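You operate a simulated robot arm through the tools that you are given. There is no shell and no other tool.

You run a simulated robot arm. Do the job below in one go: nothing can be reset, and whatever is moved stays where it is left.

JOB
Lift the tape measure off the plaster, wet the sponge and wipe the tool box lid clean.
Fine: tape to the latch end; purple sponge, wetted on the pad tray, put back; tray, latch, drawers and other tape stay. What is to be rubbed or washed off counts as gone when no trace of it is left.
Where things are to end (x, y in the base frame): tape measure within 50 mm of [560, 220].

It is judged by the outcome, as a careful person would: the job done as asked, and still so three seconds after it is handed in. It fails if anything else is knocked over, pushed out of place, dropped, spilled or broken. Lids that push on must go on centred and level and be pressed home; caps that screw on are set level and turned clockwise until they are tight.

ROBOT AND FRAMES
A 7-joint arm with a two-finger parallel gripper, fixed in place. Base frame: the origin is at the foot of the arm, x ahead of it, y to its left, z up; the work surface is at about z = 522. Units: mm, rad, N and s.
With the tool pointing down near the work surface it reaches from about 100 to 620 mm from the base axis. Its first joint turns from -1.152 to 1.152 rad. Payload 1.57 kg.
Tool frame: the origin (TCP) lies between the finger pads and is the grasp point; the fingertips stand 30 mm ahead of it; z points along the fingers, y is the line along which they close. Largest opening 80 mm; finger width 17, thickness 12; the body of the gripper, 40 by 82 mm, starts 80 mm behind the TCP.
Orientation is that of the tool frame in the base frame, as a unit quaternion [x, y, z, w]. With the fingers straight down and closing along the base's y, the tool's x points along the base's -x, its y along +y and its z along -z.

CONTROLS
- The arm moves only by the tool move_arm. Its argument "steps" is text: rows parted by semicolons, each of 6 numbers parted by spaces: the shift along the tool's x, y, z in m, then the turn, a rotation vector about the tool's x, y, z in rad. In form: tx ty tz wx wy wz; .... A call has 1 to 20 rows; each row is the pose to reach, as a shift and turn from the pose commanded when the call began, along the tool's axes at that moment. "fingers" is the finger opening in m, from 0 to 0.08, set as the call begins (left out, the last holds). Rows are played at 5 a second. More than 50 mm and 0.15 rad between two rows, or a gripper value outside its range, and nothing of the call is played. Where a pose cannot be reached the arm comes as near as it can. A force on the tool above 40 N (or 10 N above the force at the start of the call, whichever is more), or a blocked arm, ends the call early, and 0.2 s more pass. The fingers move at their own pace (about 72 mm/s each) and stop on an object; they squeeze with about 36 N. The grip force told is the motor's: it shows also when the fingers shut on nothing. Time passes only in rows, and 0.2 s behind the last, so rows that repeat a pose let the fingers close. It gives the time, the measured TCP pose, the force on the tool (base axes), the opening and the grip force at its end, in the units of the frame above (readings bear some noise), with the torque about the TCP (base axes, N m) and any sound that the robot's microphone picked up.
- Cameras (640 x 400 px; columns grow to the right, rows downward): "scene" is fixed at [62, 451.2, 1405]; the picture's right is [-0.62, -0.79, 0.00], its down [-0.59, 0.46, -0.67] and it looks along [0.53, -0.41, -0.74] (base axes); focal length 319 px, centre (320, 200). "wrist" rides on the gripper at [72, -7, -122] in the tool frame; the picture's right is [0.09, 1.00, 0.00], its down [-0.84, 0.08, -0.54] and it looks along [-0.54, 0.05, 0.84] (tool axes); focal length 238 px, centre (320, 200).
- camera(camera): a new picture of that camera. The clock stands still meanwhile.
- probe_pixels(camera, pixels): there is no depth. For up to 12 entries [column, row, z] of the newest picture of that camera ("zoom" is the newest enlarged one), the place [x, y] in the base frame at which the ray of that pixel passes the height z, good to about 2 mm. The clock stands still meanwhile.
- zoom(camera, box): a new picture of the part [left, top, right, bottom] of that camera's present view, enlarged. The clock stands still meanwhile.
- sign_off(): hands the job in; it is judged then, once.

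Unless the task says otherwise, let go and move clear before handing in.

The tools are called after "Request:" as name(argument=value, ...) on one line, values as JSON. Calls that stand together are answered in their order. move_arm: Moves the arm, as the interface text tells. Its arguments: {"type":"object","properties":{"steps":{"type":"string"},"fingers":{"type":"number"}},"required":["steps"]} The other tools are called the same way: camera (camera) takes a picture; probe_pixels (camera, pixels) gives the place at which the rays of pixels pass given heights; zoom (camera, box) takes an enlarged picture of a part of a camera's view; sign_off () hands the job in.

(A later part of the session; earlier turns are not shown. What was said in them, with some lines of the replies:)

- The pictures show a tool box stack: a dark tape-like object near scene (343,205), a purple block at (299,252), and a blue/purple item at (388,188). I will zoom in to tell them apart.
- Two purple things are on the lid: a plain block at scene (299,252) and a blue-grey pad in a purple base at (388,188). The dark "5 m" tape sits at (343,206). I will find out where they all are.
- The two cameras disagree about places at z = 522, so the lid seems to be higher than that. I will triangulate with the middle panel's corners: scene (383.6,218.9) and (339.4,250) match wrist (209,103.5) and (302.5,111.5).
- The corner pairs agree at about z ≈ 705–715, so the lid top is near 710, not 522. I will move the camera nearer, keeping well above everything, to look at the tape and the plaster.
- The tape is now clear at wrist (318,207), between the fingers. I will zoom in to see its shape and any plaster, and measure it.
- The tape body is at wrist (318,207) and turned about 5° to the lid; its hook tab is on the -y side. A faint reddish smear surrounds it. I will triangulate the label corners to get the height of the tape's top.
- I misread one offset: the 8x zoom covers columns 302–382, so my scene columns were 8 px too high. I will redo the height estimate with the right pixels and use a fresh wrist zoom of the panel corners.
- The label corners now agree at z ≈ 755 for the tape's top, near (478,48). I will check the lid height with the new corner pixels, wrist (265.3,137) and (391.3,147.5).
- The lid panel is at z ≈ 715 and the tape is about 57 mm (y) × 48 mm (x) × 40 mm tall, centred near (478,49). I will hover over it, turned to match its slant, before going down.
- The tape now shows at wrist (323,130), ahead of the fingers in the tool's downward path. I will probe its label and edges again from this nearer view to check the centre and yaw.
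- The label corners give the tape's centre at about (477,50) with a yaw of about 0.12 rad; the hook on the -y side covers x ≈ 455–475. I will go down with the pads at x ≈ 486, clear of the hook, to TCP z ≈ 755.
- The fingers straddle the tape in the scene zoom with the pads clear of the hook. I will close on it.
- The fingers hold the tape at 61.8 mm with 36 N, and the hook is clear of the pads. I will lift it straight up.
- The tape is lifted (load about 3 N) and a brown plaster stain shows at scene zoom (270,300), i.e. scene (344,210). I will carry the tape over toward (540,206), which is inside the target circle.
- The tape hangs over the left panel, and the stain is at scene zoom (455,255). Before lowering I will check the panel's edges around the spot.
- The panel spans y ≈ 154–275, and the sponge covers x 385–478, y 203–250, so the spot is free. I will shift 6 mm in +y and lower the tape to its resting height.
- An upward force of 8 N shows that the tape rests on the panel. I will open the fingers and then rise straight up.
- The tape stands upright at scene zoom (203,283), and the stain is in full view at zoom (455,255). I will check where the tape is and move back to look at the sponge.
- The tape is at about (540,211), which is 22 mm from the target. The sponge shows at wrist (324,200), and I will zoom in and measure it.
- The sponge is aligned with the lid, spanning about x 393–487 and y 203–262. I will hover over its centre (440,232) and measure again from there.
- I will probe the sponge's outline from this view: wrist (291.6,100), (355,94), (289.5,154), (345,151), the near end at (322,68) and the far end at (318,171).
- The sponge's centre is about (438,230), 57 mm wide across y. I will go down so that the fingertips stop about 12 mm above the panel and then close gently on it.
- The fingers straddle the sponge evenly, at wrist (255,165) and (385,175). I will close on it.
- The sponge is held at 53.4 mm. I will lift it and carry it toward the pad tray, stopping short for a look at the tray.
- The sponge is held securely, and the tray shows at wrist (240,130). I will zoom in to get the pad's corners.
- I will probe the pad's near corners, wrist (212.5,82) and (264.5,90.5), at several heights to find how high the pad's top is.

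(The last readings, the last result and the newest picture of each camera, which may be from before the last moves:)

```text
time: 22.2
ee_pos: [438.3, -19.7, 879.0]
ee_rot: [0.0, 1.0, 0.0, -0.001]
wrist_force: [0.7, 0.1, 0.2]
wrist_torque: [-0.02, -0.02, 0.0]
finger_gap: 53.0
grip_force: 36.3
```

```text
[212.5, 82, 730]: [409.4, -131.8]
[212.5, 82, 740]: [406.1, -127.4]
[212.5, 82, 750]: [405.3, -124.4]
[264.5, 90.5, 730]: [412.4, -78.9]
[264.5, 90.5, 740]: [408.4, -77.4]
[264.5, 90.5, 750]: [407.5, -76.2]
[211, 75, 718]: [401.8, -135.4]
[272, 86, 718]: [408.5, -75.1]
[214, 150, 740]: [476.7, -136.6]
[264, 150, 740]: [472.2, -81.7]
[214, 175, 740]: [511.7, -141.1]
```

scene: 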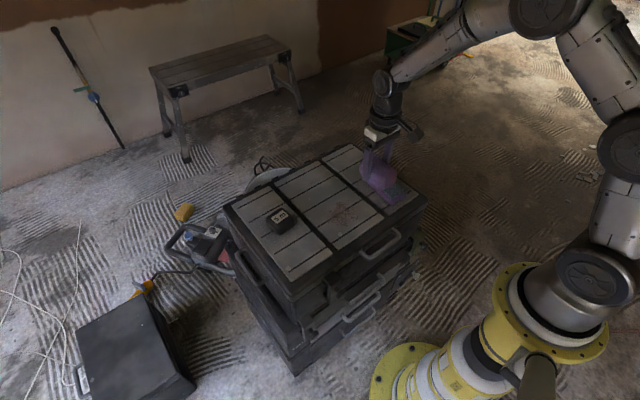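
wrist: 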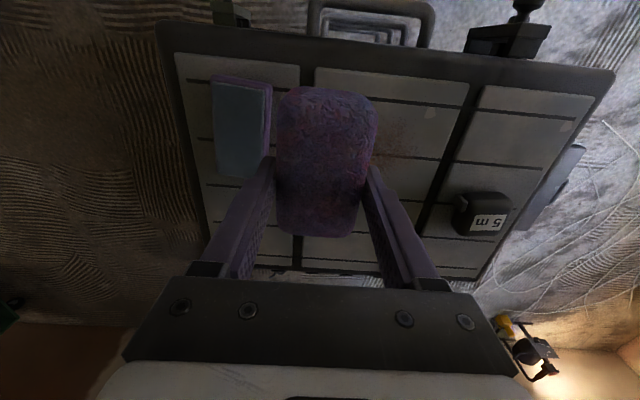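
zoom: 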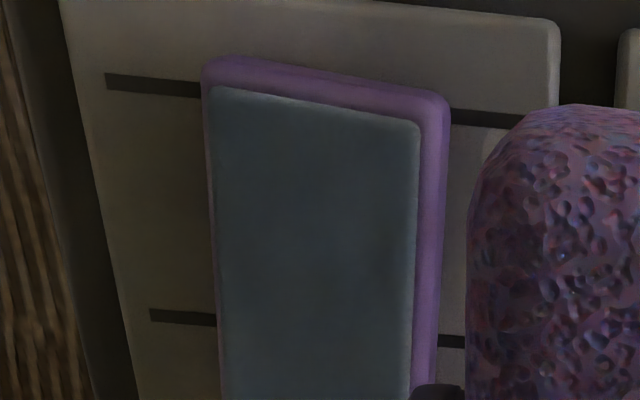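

The pad's top is at z ≈ 740, centred near (458,-107) with a slight yaw of about -0.06 rad. I will position the sponge above it and go down to just above contact (TCP z ≈ 784).

Request:
move_arm(steps="-0.006 -0.029 0 0 0 0.02; -0.012 -0.058 0 0 0 0.04; -0.019 -0.087 0 0 0 0.06; -0.019 -0.087 0.025 0 0 0.06; -0.019 -0.087 0.05 0 0 0.06; -0.019 -0.087 0.07 0 0 0.06; -0.019 -0.087 0.085 0 0 0.06; -0.019 -0.087 0.092 0 0 0.06; -0.019 -0.087 0.092 0 0 0.06")

Request:
zoom(camera="scene", box=[320, 150, 448, 230])

Request:
camera(camera="wrist")

```text
time: 24.2
ee_pos: [455.8, -106.5, 785.3]
ee_rot: [0.03, 1.0, 0.0, 0.0]
wrist_force: [0.3, -0.3, -0.5]
wrist_torque: [-0.02, 0.0, 0.0]
finger_gap: 53.3
grip_force: 36.1
```

```text
5.00 times, centred on (384, 190) of scene
```

zoom: 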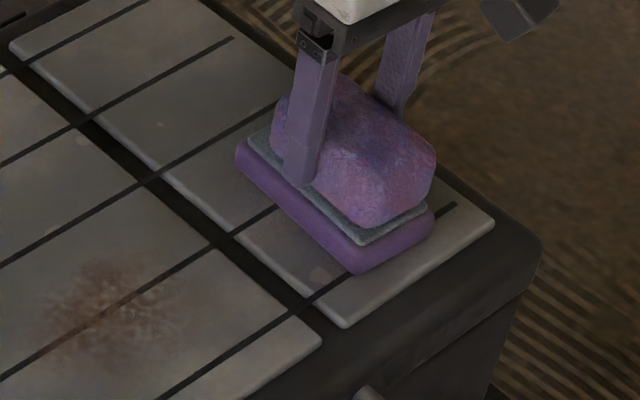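

```text
taken
```

wrist: 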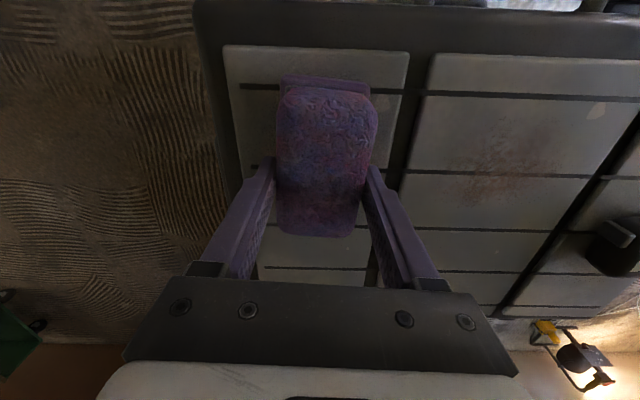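

The sponge hovers squarely over the pad in the scene zoom. I will press it down slowly by 1–2 mm a row and watch the force.

Request:
move_arm(steps="0 0 0.002 0 0 0; 0 0 0.003 0 0 0; 0 0 0.004 0 0 0; 0 0 0.005 0 0 0; 0 0 0.006 0 0 0; 0 0 0.006 0 0 0")

```text
time: 25.6
ee_pos: [459.1, -106.0, 781.8]
ee_rot: [0.03, 1.0, -0.001, 0.004]
wrist_force: [-7.2, 2.7, 31.0]
wrist_torque: [0.1, 0.06, -0.02]
finger_gap: 53.1
grip_force: 36.0
```

The force is 31 N, so the sponge is pressed firmly on the pad. I will ease off to a lighter press, hold it for about a second, then look.

Request:
move_arm(steps="0 0 -0.003 0 0 0; 0 0 -0.003 0 0 0; 0 0 -0.003 0 0 0; 0 0 -0.003 0 0 0; 0 0 -0.003 0 0 0")

Request:
zoom(camera="scene", box=[320, 150, 448, 230])

```text
time: 26.8
ee_pos: [457.4, -106.4, 782.1]
ee_rot: [0.03, 1.0, 0.0, 0.0]
wrist_force: [3.0, -1.4, 8.0]
wrist_torque: [-0.06, -0.45, -0.02]
finger_gap: 53.2
grip_force: 36.4
```

```text
5.00 times, centred on (384, 190) of scene
```

zoom: 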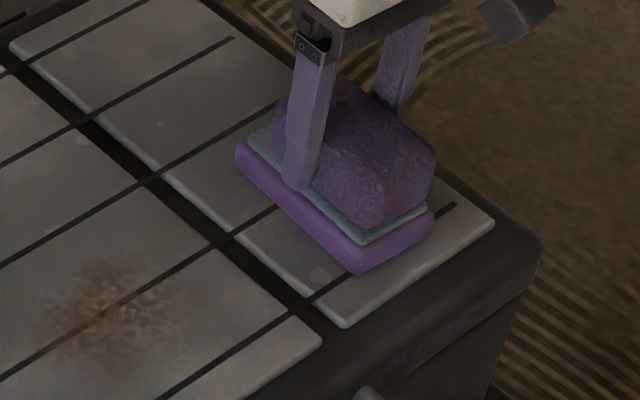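

The sponge has turned clearly darker, so it is wet, and the tray has not moved. I will lift it straight up, carry it to the edge of the stain and stop just above the lid.

Request:
move_arm(steps="0 0 -0.01 0 0 0; 0 0 -0.025 0 0 0; 0 0 -0.045 0 0 0; -0.002 0.027 -0.045 0 0 -0.015; -0.004 0.054 -0.045 0 0 -0.03; -0.006 0.082 -0.045 0 0 -0.045; -0.008 0.109 -0.045 0 0 -0.06; -0.008 0.109 -0.03 0 0 -0.06; -0.008 0.109 -0.01 0 0 -0.06; -0.008 0.109 0.008 0 0 -0.06; -0.008 0.109 0.018 0 0 -0.06; -0.008 0.109 0.018 0 0 -0.06")

Request:
camera(camera="scene")

Request:
zoom(camera="scene", box=[280, 160, 440, 260])

Request:
camera(camera="wrist")

```text
time: 29.4
ee_pos: [471.8, 1.6, 763.8]
ee_rot: [0.0, 1.0, 0.0, 0.0]
wrist_force: [0.3, 0.6, -0.8]
wrist_torque: [0.0, 0.03, -0.01]
finger_gap: 53.1
grip_force: 36.0
```

```text
taken
```

scene: 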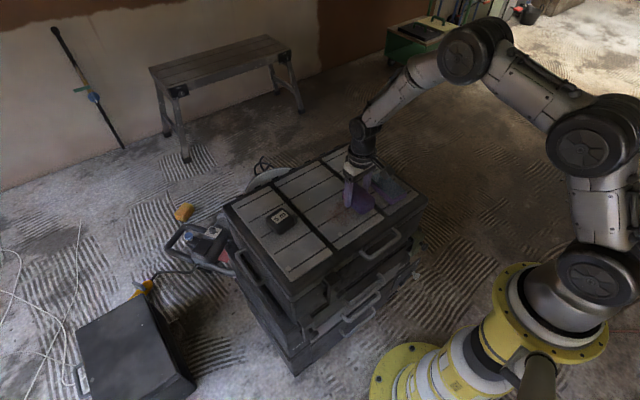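

```text
4.00 times, centred on (360, 210) of scene
```

zoom: 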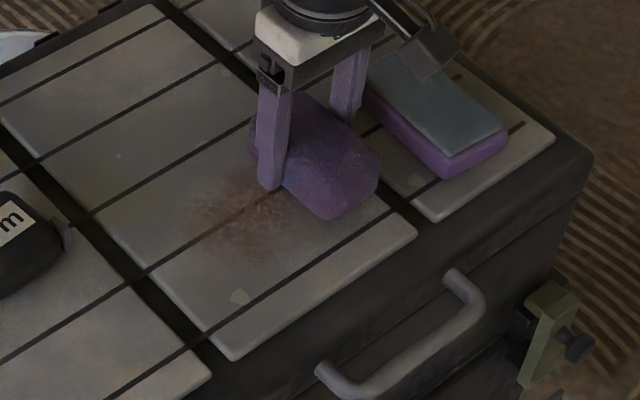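

```text
taken
```

wrist: 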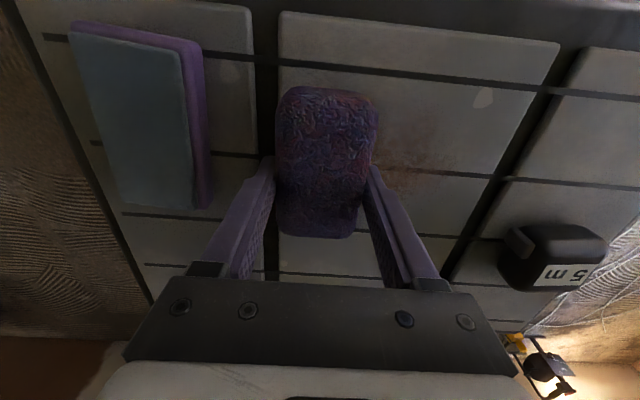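

The sponge is poised at (472,2), 7 mm above the lid, with the stain to its +y side at wrist (420,165). I will probe the stain's extent to plan the strokes.

Request:
probe_pixels(camera="wrist", pixels=[[470, 150, 716], [420, 105, 716], [430, 210, 716], [450, 190, 716], [480, 98, 716], [380, 170, 716]])

Request:
probe_pixels(camera="scene", pixels=[[327.5, 213.75, 716], [361.25, 212.5, 716], [340, 201, 716], [345, 226, 716], [339.5, 234, 716]])

Request:
zoom(camera="wrist", box=[340, 60, 532, 220])

```text
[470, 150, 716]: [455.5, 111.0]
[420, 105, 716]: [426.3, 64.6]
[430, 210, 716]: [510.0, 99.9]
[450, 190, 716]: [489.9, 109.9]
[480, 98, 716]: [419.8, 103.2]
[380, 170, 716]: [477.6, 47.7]
```

```text
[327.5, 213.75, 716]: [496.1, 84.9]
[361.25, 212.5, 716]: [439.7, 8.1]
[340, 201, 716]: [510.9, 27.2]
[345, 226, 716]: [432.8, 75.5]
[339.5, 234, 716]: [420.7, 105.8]
```

```text
2.50 times, centred on (436, 140) of wrist
```

zoom: 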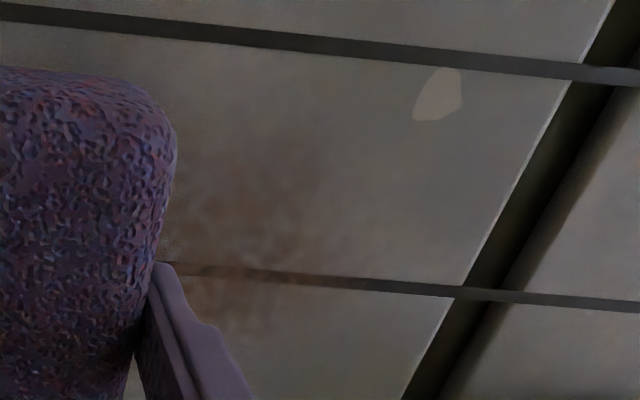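

The stain covers about x 430–512, y 5–92, centred at (472,48). I will press down lightly and make one pass in +y and one back to check the force and the effect.

Request:
move_arm(steps="0 0 0.004 0 0 0; 0 0 0.007 0 0 0; 0 0 0.009 0 0 0; 0 0.015 0.009 0 0 0; 0 0.03 0.009 0 0 0; 0 0.045 0.009 0 0 0; 0 0.06 0.009 0 0 0; 0 0.075 0.009 0 0 0; 0 0.09 0.009 0 0 0; 0 0.1 0.009 0 0 0; 0 0.1 0.009 0 0 0")

Request:
zoom(camera="scene", box=[280, 160, 440, 260])

```text
time: 31.8
ee_pos: [472.0, 101.2, 755.4]
ee_rot: [-0.001, 1.0, 0.0, 0.0]
wrist_force: [0.2, 0.6, 1.7]
wrist_torque: [-0.03, -0.07, 0.01]
finger_gap: 53.3
grip_force: 35.9
```

```text
4.00 times, centred on (360, 210) of scene
```

zoom: 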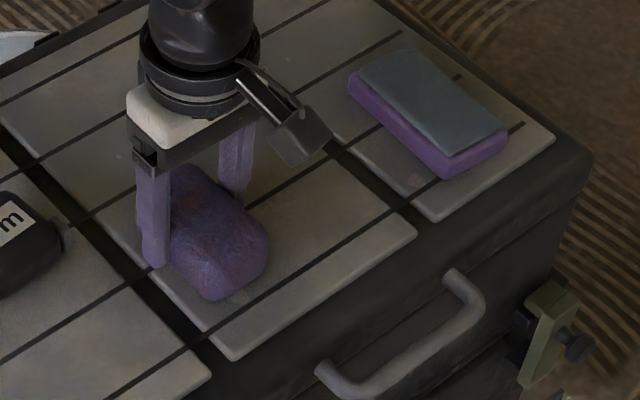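

One pass has already cleared much of the stain, with a light force of about 2 N. I will press 2 mm more and make passes at x = 492, 452 and 472 to cover the whole area.

Request:
move_arm(steps="0 0 0.002 0 0 0; -0.02 -0.005 0.002 0 0 0; -0.02 -0.025 0.002 0 0 0; -0.02 -0.045 0.002 0 0 0; -0.02 -0.065 0.002 0 0 0; -0.02 -0.085 0.002 0 0 0; -0.02 -0.102 0.002 0 0 0; 0 -0.102 0.002 0 0 0; 0.02 -0.102 0.002 0 0 0; 0.02 -0.085 0.002 0 0 0; 0.02 -0.065 0.002 0 0 0; 0.02 -0.045 0.002 0 0 0; 0.02 -0.025 0.002 0 0 0; 0.02 -0.005 0.002 0 0 0; 0 -0.005 0.002 0 0 0; 0 -0.025 0.002 0 0 0; 0 -0.05 0.002 0 0 0; 0 -0.075 0.002 0 0 0; 0 -0.1 0.002 0 0 0; 0 -0.1 0.002 0 0 0")

Request:
zoom(camera="scene", box=[280, 160, 440, 260])

Request:
camera(camera="wrist")

```text
time: 36.0
ee_pos: [473.9, 1.4, 755.0]
ee_rot: [0.0, 1.0, -0.001, 0.001]
wrist_force: [-1.3, 7.2, 20.5]
wrist_torque: [0.25, 0.01, 0.01]
finger_gap: 52.8
grip_force: 36.3
```

```text
4.00 times, centred on (360, 210) of scene
```

zoom: 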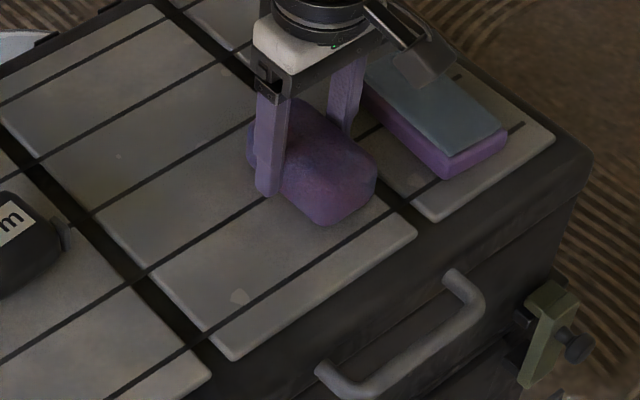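

```text
taken
```

wrist: 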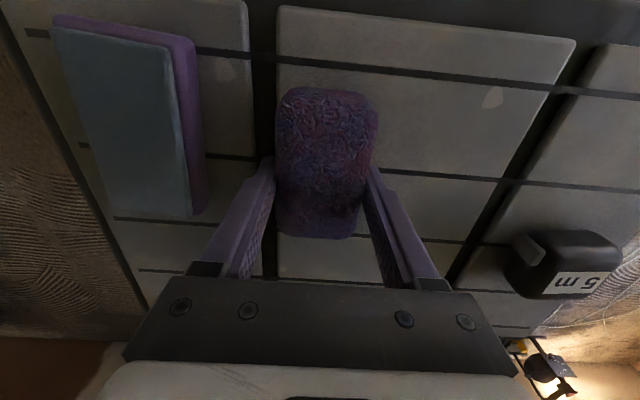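

The visible part of the stain's place is clean. I will lift the sponge and look at the whole area closely.

Request:
move_arm(steps="0 0 -0.01 0 0 0; 0 0 -0.03 0 0 0; 0 0 -0.06 0 0 0; 0 0 -0.09 0 0 0; 0 0 -0.115 0 0 0; 0.03 0 -0.115 0 0 0; 0.06 0 -0.115 0 0 0; 0.1 0 -0.115 0 0 0; 0.1 0 -0.115 0 0 0")

Request:
camera(camera="scene")

Request:
zoom(camera="scene", box=[290, 170, 402, 240])

Request:
camera(camera="wrist")

```text
time: 38.0
ee_pos: [372.0, 0.9, 868.9]
ee_rot: [-0.001, 1.0, 0.0, 0.0]
wrist_force: [0.7, 0.1, -0.8]
wrist_torque: [0.03, 0.04, -0.02]
finger_gap: 53.1
grip_force: 35.4
```

```text
taken
```

scene: 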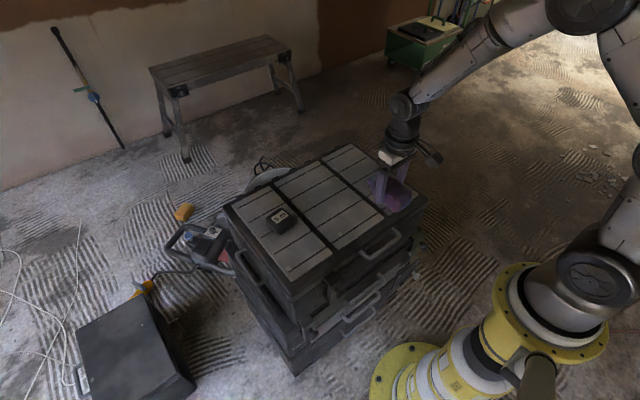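

```text
5.71 times, centred on (346, 205) of scene
```

zoom: 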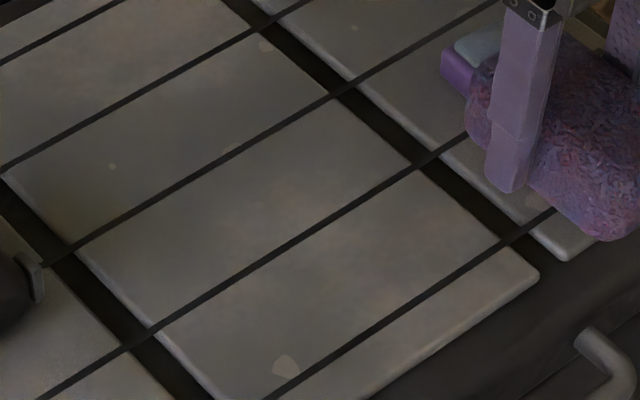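

```text
taken
```

wrist: 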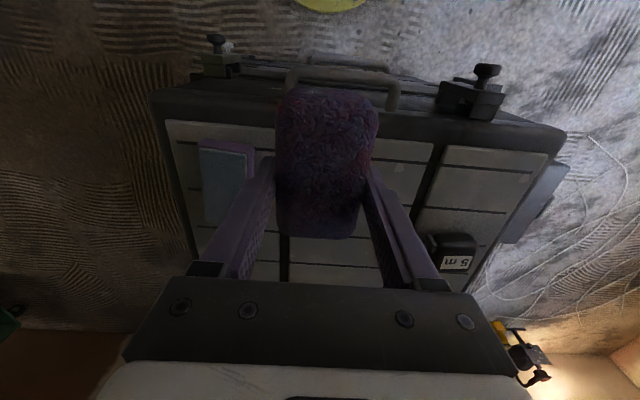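

The panel looks clean at scene (344,210). I will zoom in more closely to be sure that no trace is left.

Request:
zoom(camera="scene", box=[312, 190, 376, 230])

Request:
zoom(camera="scene", box=[270, 170, 334, 210])

```text
10.00 times, centred on (344, 210) of scene
```

zoom: 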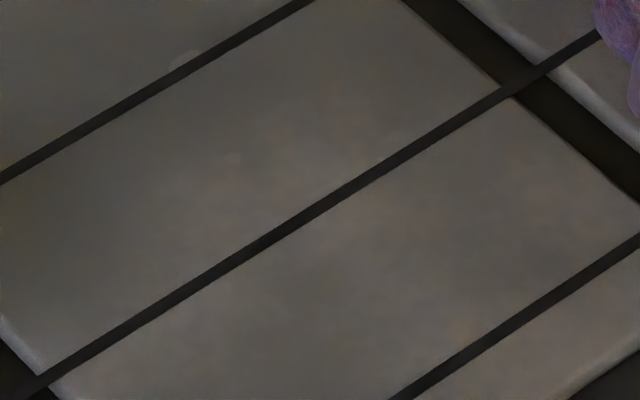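

```text
10.00 times, centred on (302, 190) of scene
```

zoom: 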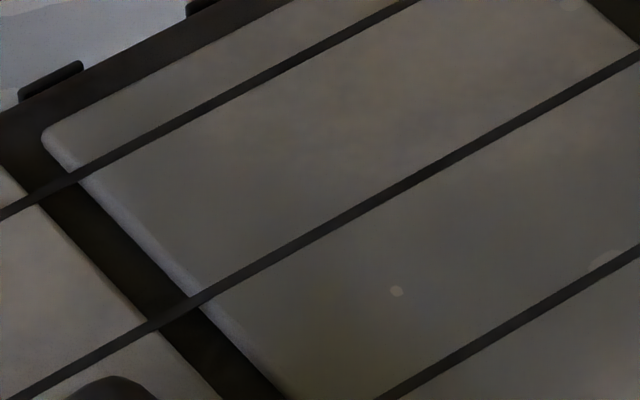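

Only the panel's own mottling remains, like that of the other panels; a hint of warm tint at zoom (415,230) could be texture. To be safe I will wipe the area again with a firmer press and wider passes.

Request:
move_arm(steps="-0.03 0 0 0 0 0; -0.06 0 0.01 0 0 0; -0.1 0 0.03 0 0 0; -0.1 0 0.06 0 0 0; -0.1 0 0.09 0 0 0; -0.1 0 0.105 0 0 0; -0.1 0 0.112 0 0 0; -0.1 0 0.1145 0 0 0; -0.1 0.02 0.1145 0 0 0; -0.1 0.04 0.1145 0 0 0; -0.1 0.06 0.1145 0 0 0; -0.1 0.08 0.1145 0 0 0; -0.1 0.1 0.1145 0 0 0; -0.125 0.1 0.1145 0 0 0; -0.125 0.08 0.1145 0 0 0; -0.125 0.06 0.1145 0 0 0; -0.125 0.04 0.1145 0 0 0; -0.125 0.02 0.1145 0 0 0; -0.125 0 0.1145 0 0 0; -0.1 0 0.1145 0 0 0")

Request:
move_arm(steps="0.025 0 0 0 0 0; 0.03 0.02 0 0 0 0; 0.03 0.04 0 0 0 0; 0.03 0.06 0 0 0 0; 0.03 0.08 0 0 0 0; 0.03 0.1 0 0 0 0; 0.01 0.1 0 0 0 0; 0.01 0.08 0 0 0 0; 0.01 0.06 0 0 0 0; 0.01 0.04 0 0 0 0; 0.01 0.02 0 0 0 0; 0.01 0 0 0 0 0; -0.01 0 0 0 0 0; -0.01 0.02 0 0 0 0; -0.01 0.04 0 0 0 0; -0.01 0.06 0 0 0 0; -0.01 0.08 0 0 0 0; -0.01 0.1 0 0 0 0; -0.01 0.1 -0.015 0 0 0; -0.01 0.1 -0.04 0 0 0")

Request:
camera(camera="scene")

```text
time: 42.2
ee_pos: [472.3, 2.6, 754.8]
ee_rot: [0.0, 1.0, 0.0, 0.001]
wrist_force: [2.9, -1.2, 4.7]
wrist_torque: [-0.06, -0.16, 0.01]
finger_gap: 53.1
grip_force: 36.3
```

```text
time: 46.4
ee_pos: [481.1, 102.2, 791.4]
ee_rot: [0.0, 1.0, -0.001, -0.001]
wrist_force: [0.4, 1.0, -0.2]
wrist_torque: [0.03, 0.0, -0.01]
finger_gap: 52.9
grip_force: 36.1
```

```text
taken
```

scene: 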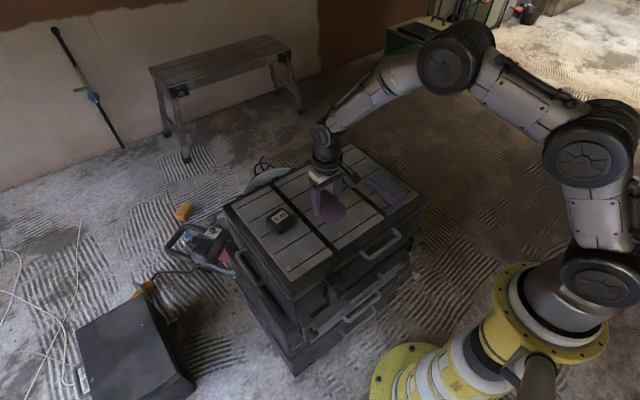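

The second set of passes is done and the sponge is lifted. I will carry it up and over to its original place at (438.7,230.3), then look at the lid again.

Request:
move_arm(steps="0 0 -0.03 0 0 0; 0.005 0.01 -0.06 0 0 0; 0.014 0.035 -0.065 0 0 0; 0.022 0.06 -0.065 0 0 0; 0.03 0.085 -0.065 0 0 0; 0.038 0.11 -0.065 0 0 0; 0.0424 0.128 -0.065 0 0 0; 0.0424 0.128 -0.065 0 0 0")

Request:
zoom(camera="scene", box=[312, 180, 392, 230])

Request:
camera(camera="wrist")

Request:
zoom(camera="scene", box=[230, 170, 390, 270])

```text
time: 48.2
ee_pos: [437.1, 230.0, 859.8]
ee_rot: [0.0, 1.0, 0.001, 0.0]
wrist_force: [0.3, 0.1, -0.1]
wrist_torque: [-0.02, -0.03, 0.03]
finger_gap: 53.3
grip_force: 36.4
```

```text
8.00 times, centred on (352, 205) of scene
```

zoom: 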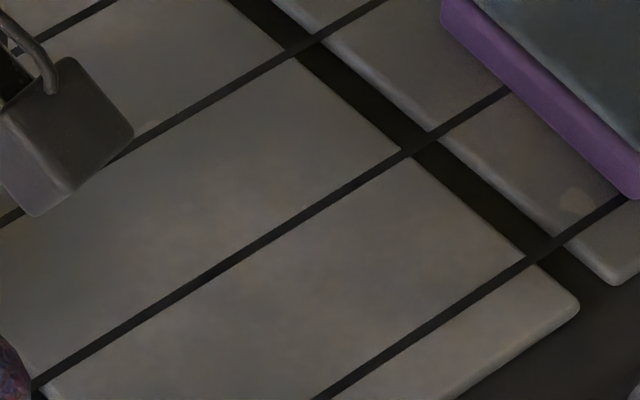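

```text
taken
```

wrist: 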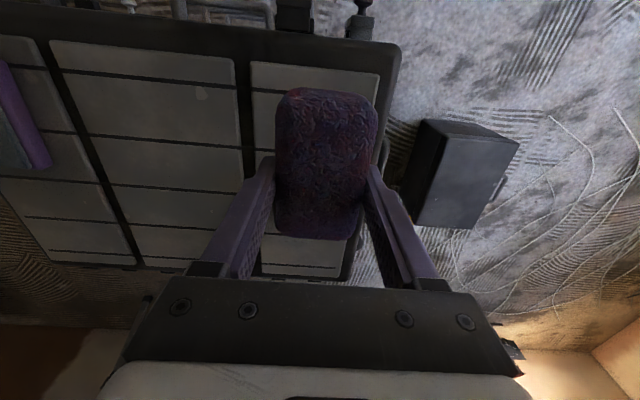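

```text
4.00 times, centred on (310, 220) of scene
```

zoom: 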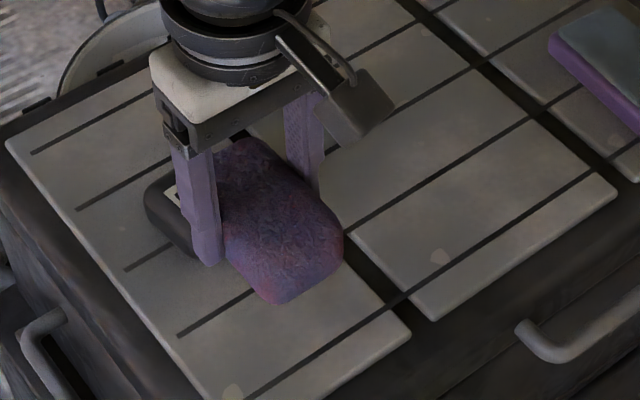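

The middle panel looks even and clean. I will take a wrist zoom of the stain's place at wrist (160,135) and compare it with the picture from before.

Request:
zoom(camera="wrist", box=[80, 60, 272, 180])

```text
3.33 times, centred on (176, 120) of wrist
```

zoom: 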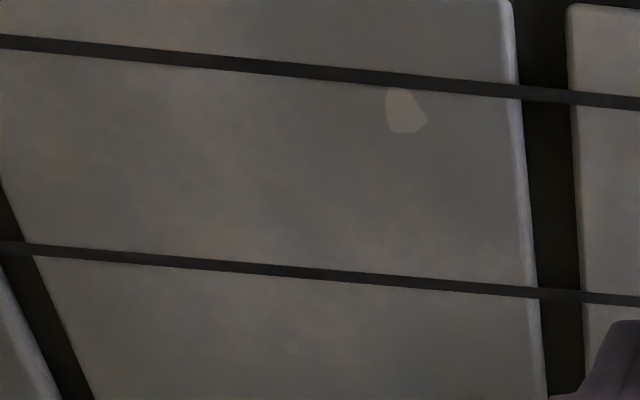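

The lid is clean there; the pale fleck at zoom (405,110) recurs at the same spot on all three panels, so it is part of the lid. I will lower the sponge onto its original place.

Request:
move_arm(steps="-0.0015 0 0.025 0 0 0; -0.0015 0 0.05 0 0 0; -0.0015 0 0.07 0 0 0; -0.0015 0 0.085 0 0 0; -0.0015 0 0.094 0 0 0; -0.0015 0 0.099 0 0 0; -0.0015 0 0.101 0 0 0; -0.0015 0 0.102 0 0 0; -0.0015 0 0.103 0 0 0; -0.0015 0 0.103 0 0 0")

Request:
zoom(camera="scene", box=[240, 190, 368, 270])

```text
time: 50.4
ee_pos: [441.2, 229.5, 756.4]
ee_rot: [0.0, 1.0, 0.0, -0.001]
wrist_force: [-0.7, -0.2, -1.2]
wrist_torque: [0.01, -0.01, 0.02]
finger_gap: 53.2
grip_force: 36.0
```

```text
5.00 times, centred on (304, 230) of scene
```

zoom: 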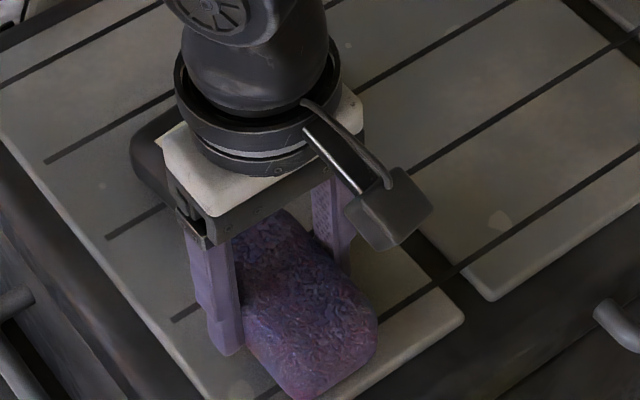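

The sponge is back at its place but not yet bearing on the lid (force about -1 N). I will lower it 1 mm at a time to contact.

Request:
move_arm(steps="0.001 0 0.001 0 0 0; 0.001 0 0.0015 0 0 0; 0.001 0 0.0015 0 0 0")

```text
time: 51.2
ee_pos: [440.5, 229.4, 755.4]
ee_rot: [-0.001, 1.0, -0.001, 0.0]
wrist_force: [-1.2, 0.3, 1.0]
wrist_torque: [-0.01, -0.05, 0.01]
finger_gap: 53.2
grip_force: 35.9
```

The readings now show slight contact (about +1 N, TCP z ≈ 755.4). I will open the fingers slowly here and then rise clear.

Request:
move_arm(steps="0 0 0.0005 0 0 0; 0 0 0.0005 0 0 0; 0 0 0.0005 0 0 0", fingers=0.08)

Request:
move_arm(steps="0 0 -0.012 0 0 0; 0 0 -0.03 0 0 0; 0 0 -0.06 0 0 0; 0 0 -0.09 0 0 0; 0.03 0 -0.12 0 0 0; 0.06 0 -0.15 0 0 0; 0.1 0 -0.17 0 0 0; 0.1 0 -0.17 0 0 0", fingers=0.08)

Request:
camera(camera="scene")

Request:
zoom(camera="scene", box=[210, 130, 450, 280])

Request:
camera(camera="wrist")

```text
time: 52.0
ee_pos: [439.7, 230.6, 754.6]
ee_rot: [0.0, 1.0, 0.0, -0.001]
wrist_force: [-0.5, -0.4, 0.1]
wrist_torque: [-0.01, 0.03, 0.01]
finger_gap: 79.8
grip_force: 0.0
```

```text
time: 53.8
ee_pos: [340.1, 230.3, 924.1]
ee_rot: [0.0, 1.0, 0.0, 0.0]
wrist_force: [0.1, 0.2, 0.9]
wrist_torque: [-0.02, -0.03, 0.03]
finger_gap: 80.1
grip_force: 0.1
```

```text
taken
```

scene: 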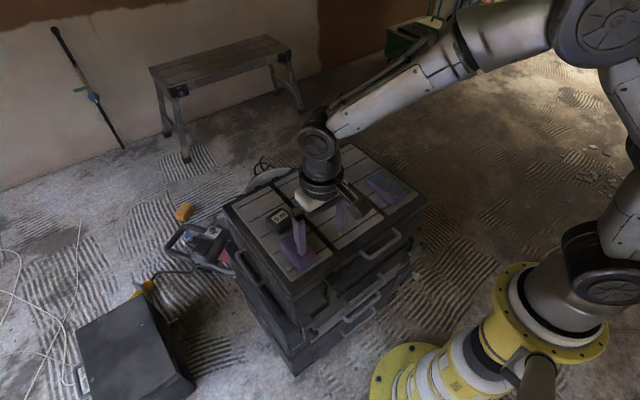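

```text
2.67 times, centred on (330, 205) of scene
```

zoom: 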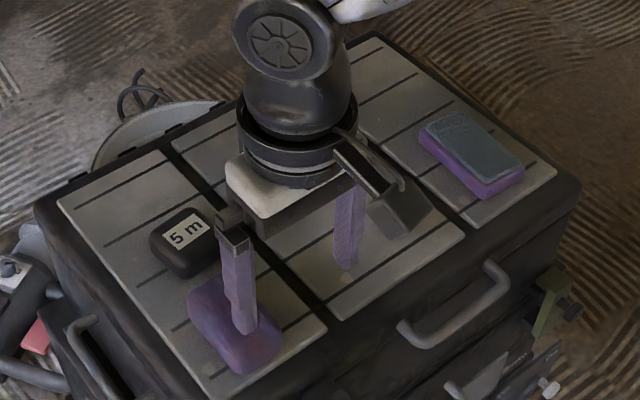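

```text
taken
```

wrist: 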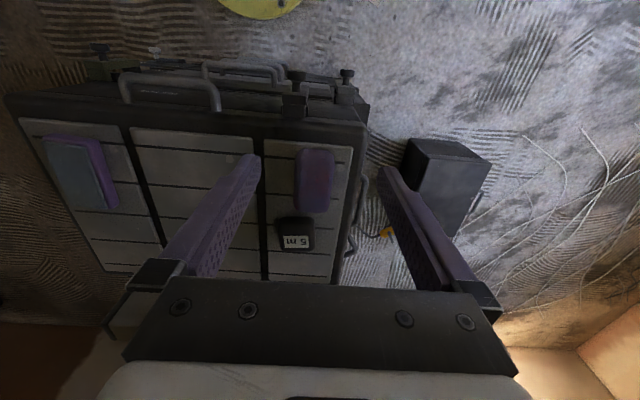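

The sponge is back in place, the tape and tray stand undisturbed. I will raise the arm well clear, near its start pose, for a last look at the whole lid.

Request:
move_arm(steps="0 -0.01 -0.03 0 0 0; 0 -0.02 -0.06 0 0 0; 0 -0.03 -0.09 0 0 0; 0.01 -0.045 -0.12 0 0 0; 0.03 -0.06 -0.125 0 0 0; 0.05 -0.06 -0.125 0 0 0; 0.05 -0.06 -0.125 0 0 0", fingers=0.08)

Request:
zoom(camera="scene", box=[210, 130, 450, 280])

Request:
zoom(camera="wrist", box=[60, 40, 380, 240])

```text
time: 55.4
ee_pos: [291.4, 171.0, 1049.4]
ee_rot: [0.0, 1.0, 0.0, 0.0]
wrist_force: [0.3, 1.3, -0.5]
wrist_torque: [-0.01, 0.02, 0.01]
finger_gap: 80.0
grip_force: 0.0
```

```text
2.67 times, centred on (330, 205) of scene
```

zoom: 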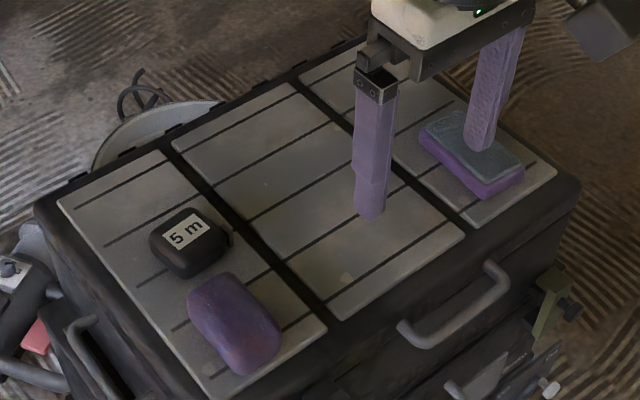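

```text
2.00 times, centred on (220, 140) of wrist
```

zoom: 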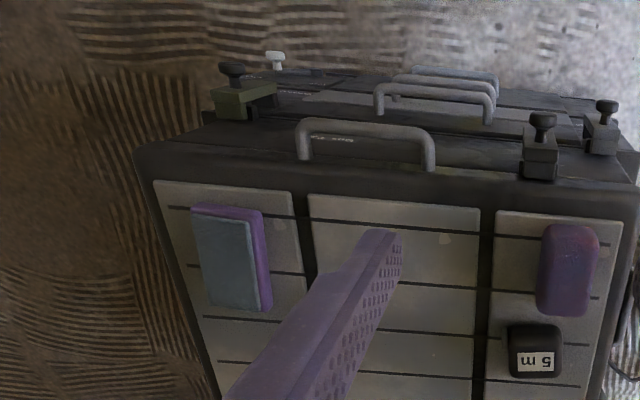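

The final pictures show a clean lid, the tape at scene zoom (190,242) within the target circle, the sponge back at (235,325), and the tray where it was at (470,155). The arm is clear with its fingers open, so I hand the job in.

Request:
sign_off()

```text
The job is handed in.
```

The tool box lid is wiped clean and the job is handed in. I have no verdict from the judging yet.

- **Tape measure:** it rests upright at about (540, 211), 22 mm from the target (560, 220) and inside the 50 mm limit.
- **Sponge:** I pressed it on the pad tray until it turned visibly darker. I used it for two rounds of wiping, then put it back within about 2 mm of where it started.
- **Plaster:** no trace shows in close-up pictures. The pale flecks still visible appear at the same spot on all three panels, so I took them as part of the lid.
- **Everything else:** the pad tray is where it was. I touched neither the latches nor the drawers. The only tape I saw was the 5 m one, so I never located the "other tape".

The lid top is at about z = 715, not the 522 given for the work surface, so I worked to the measured height.
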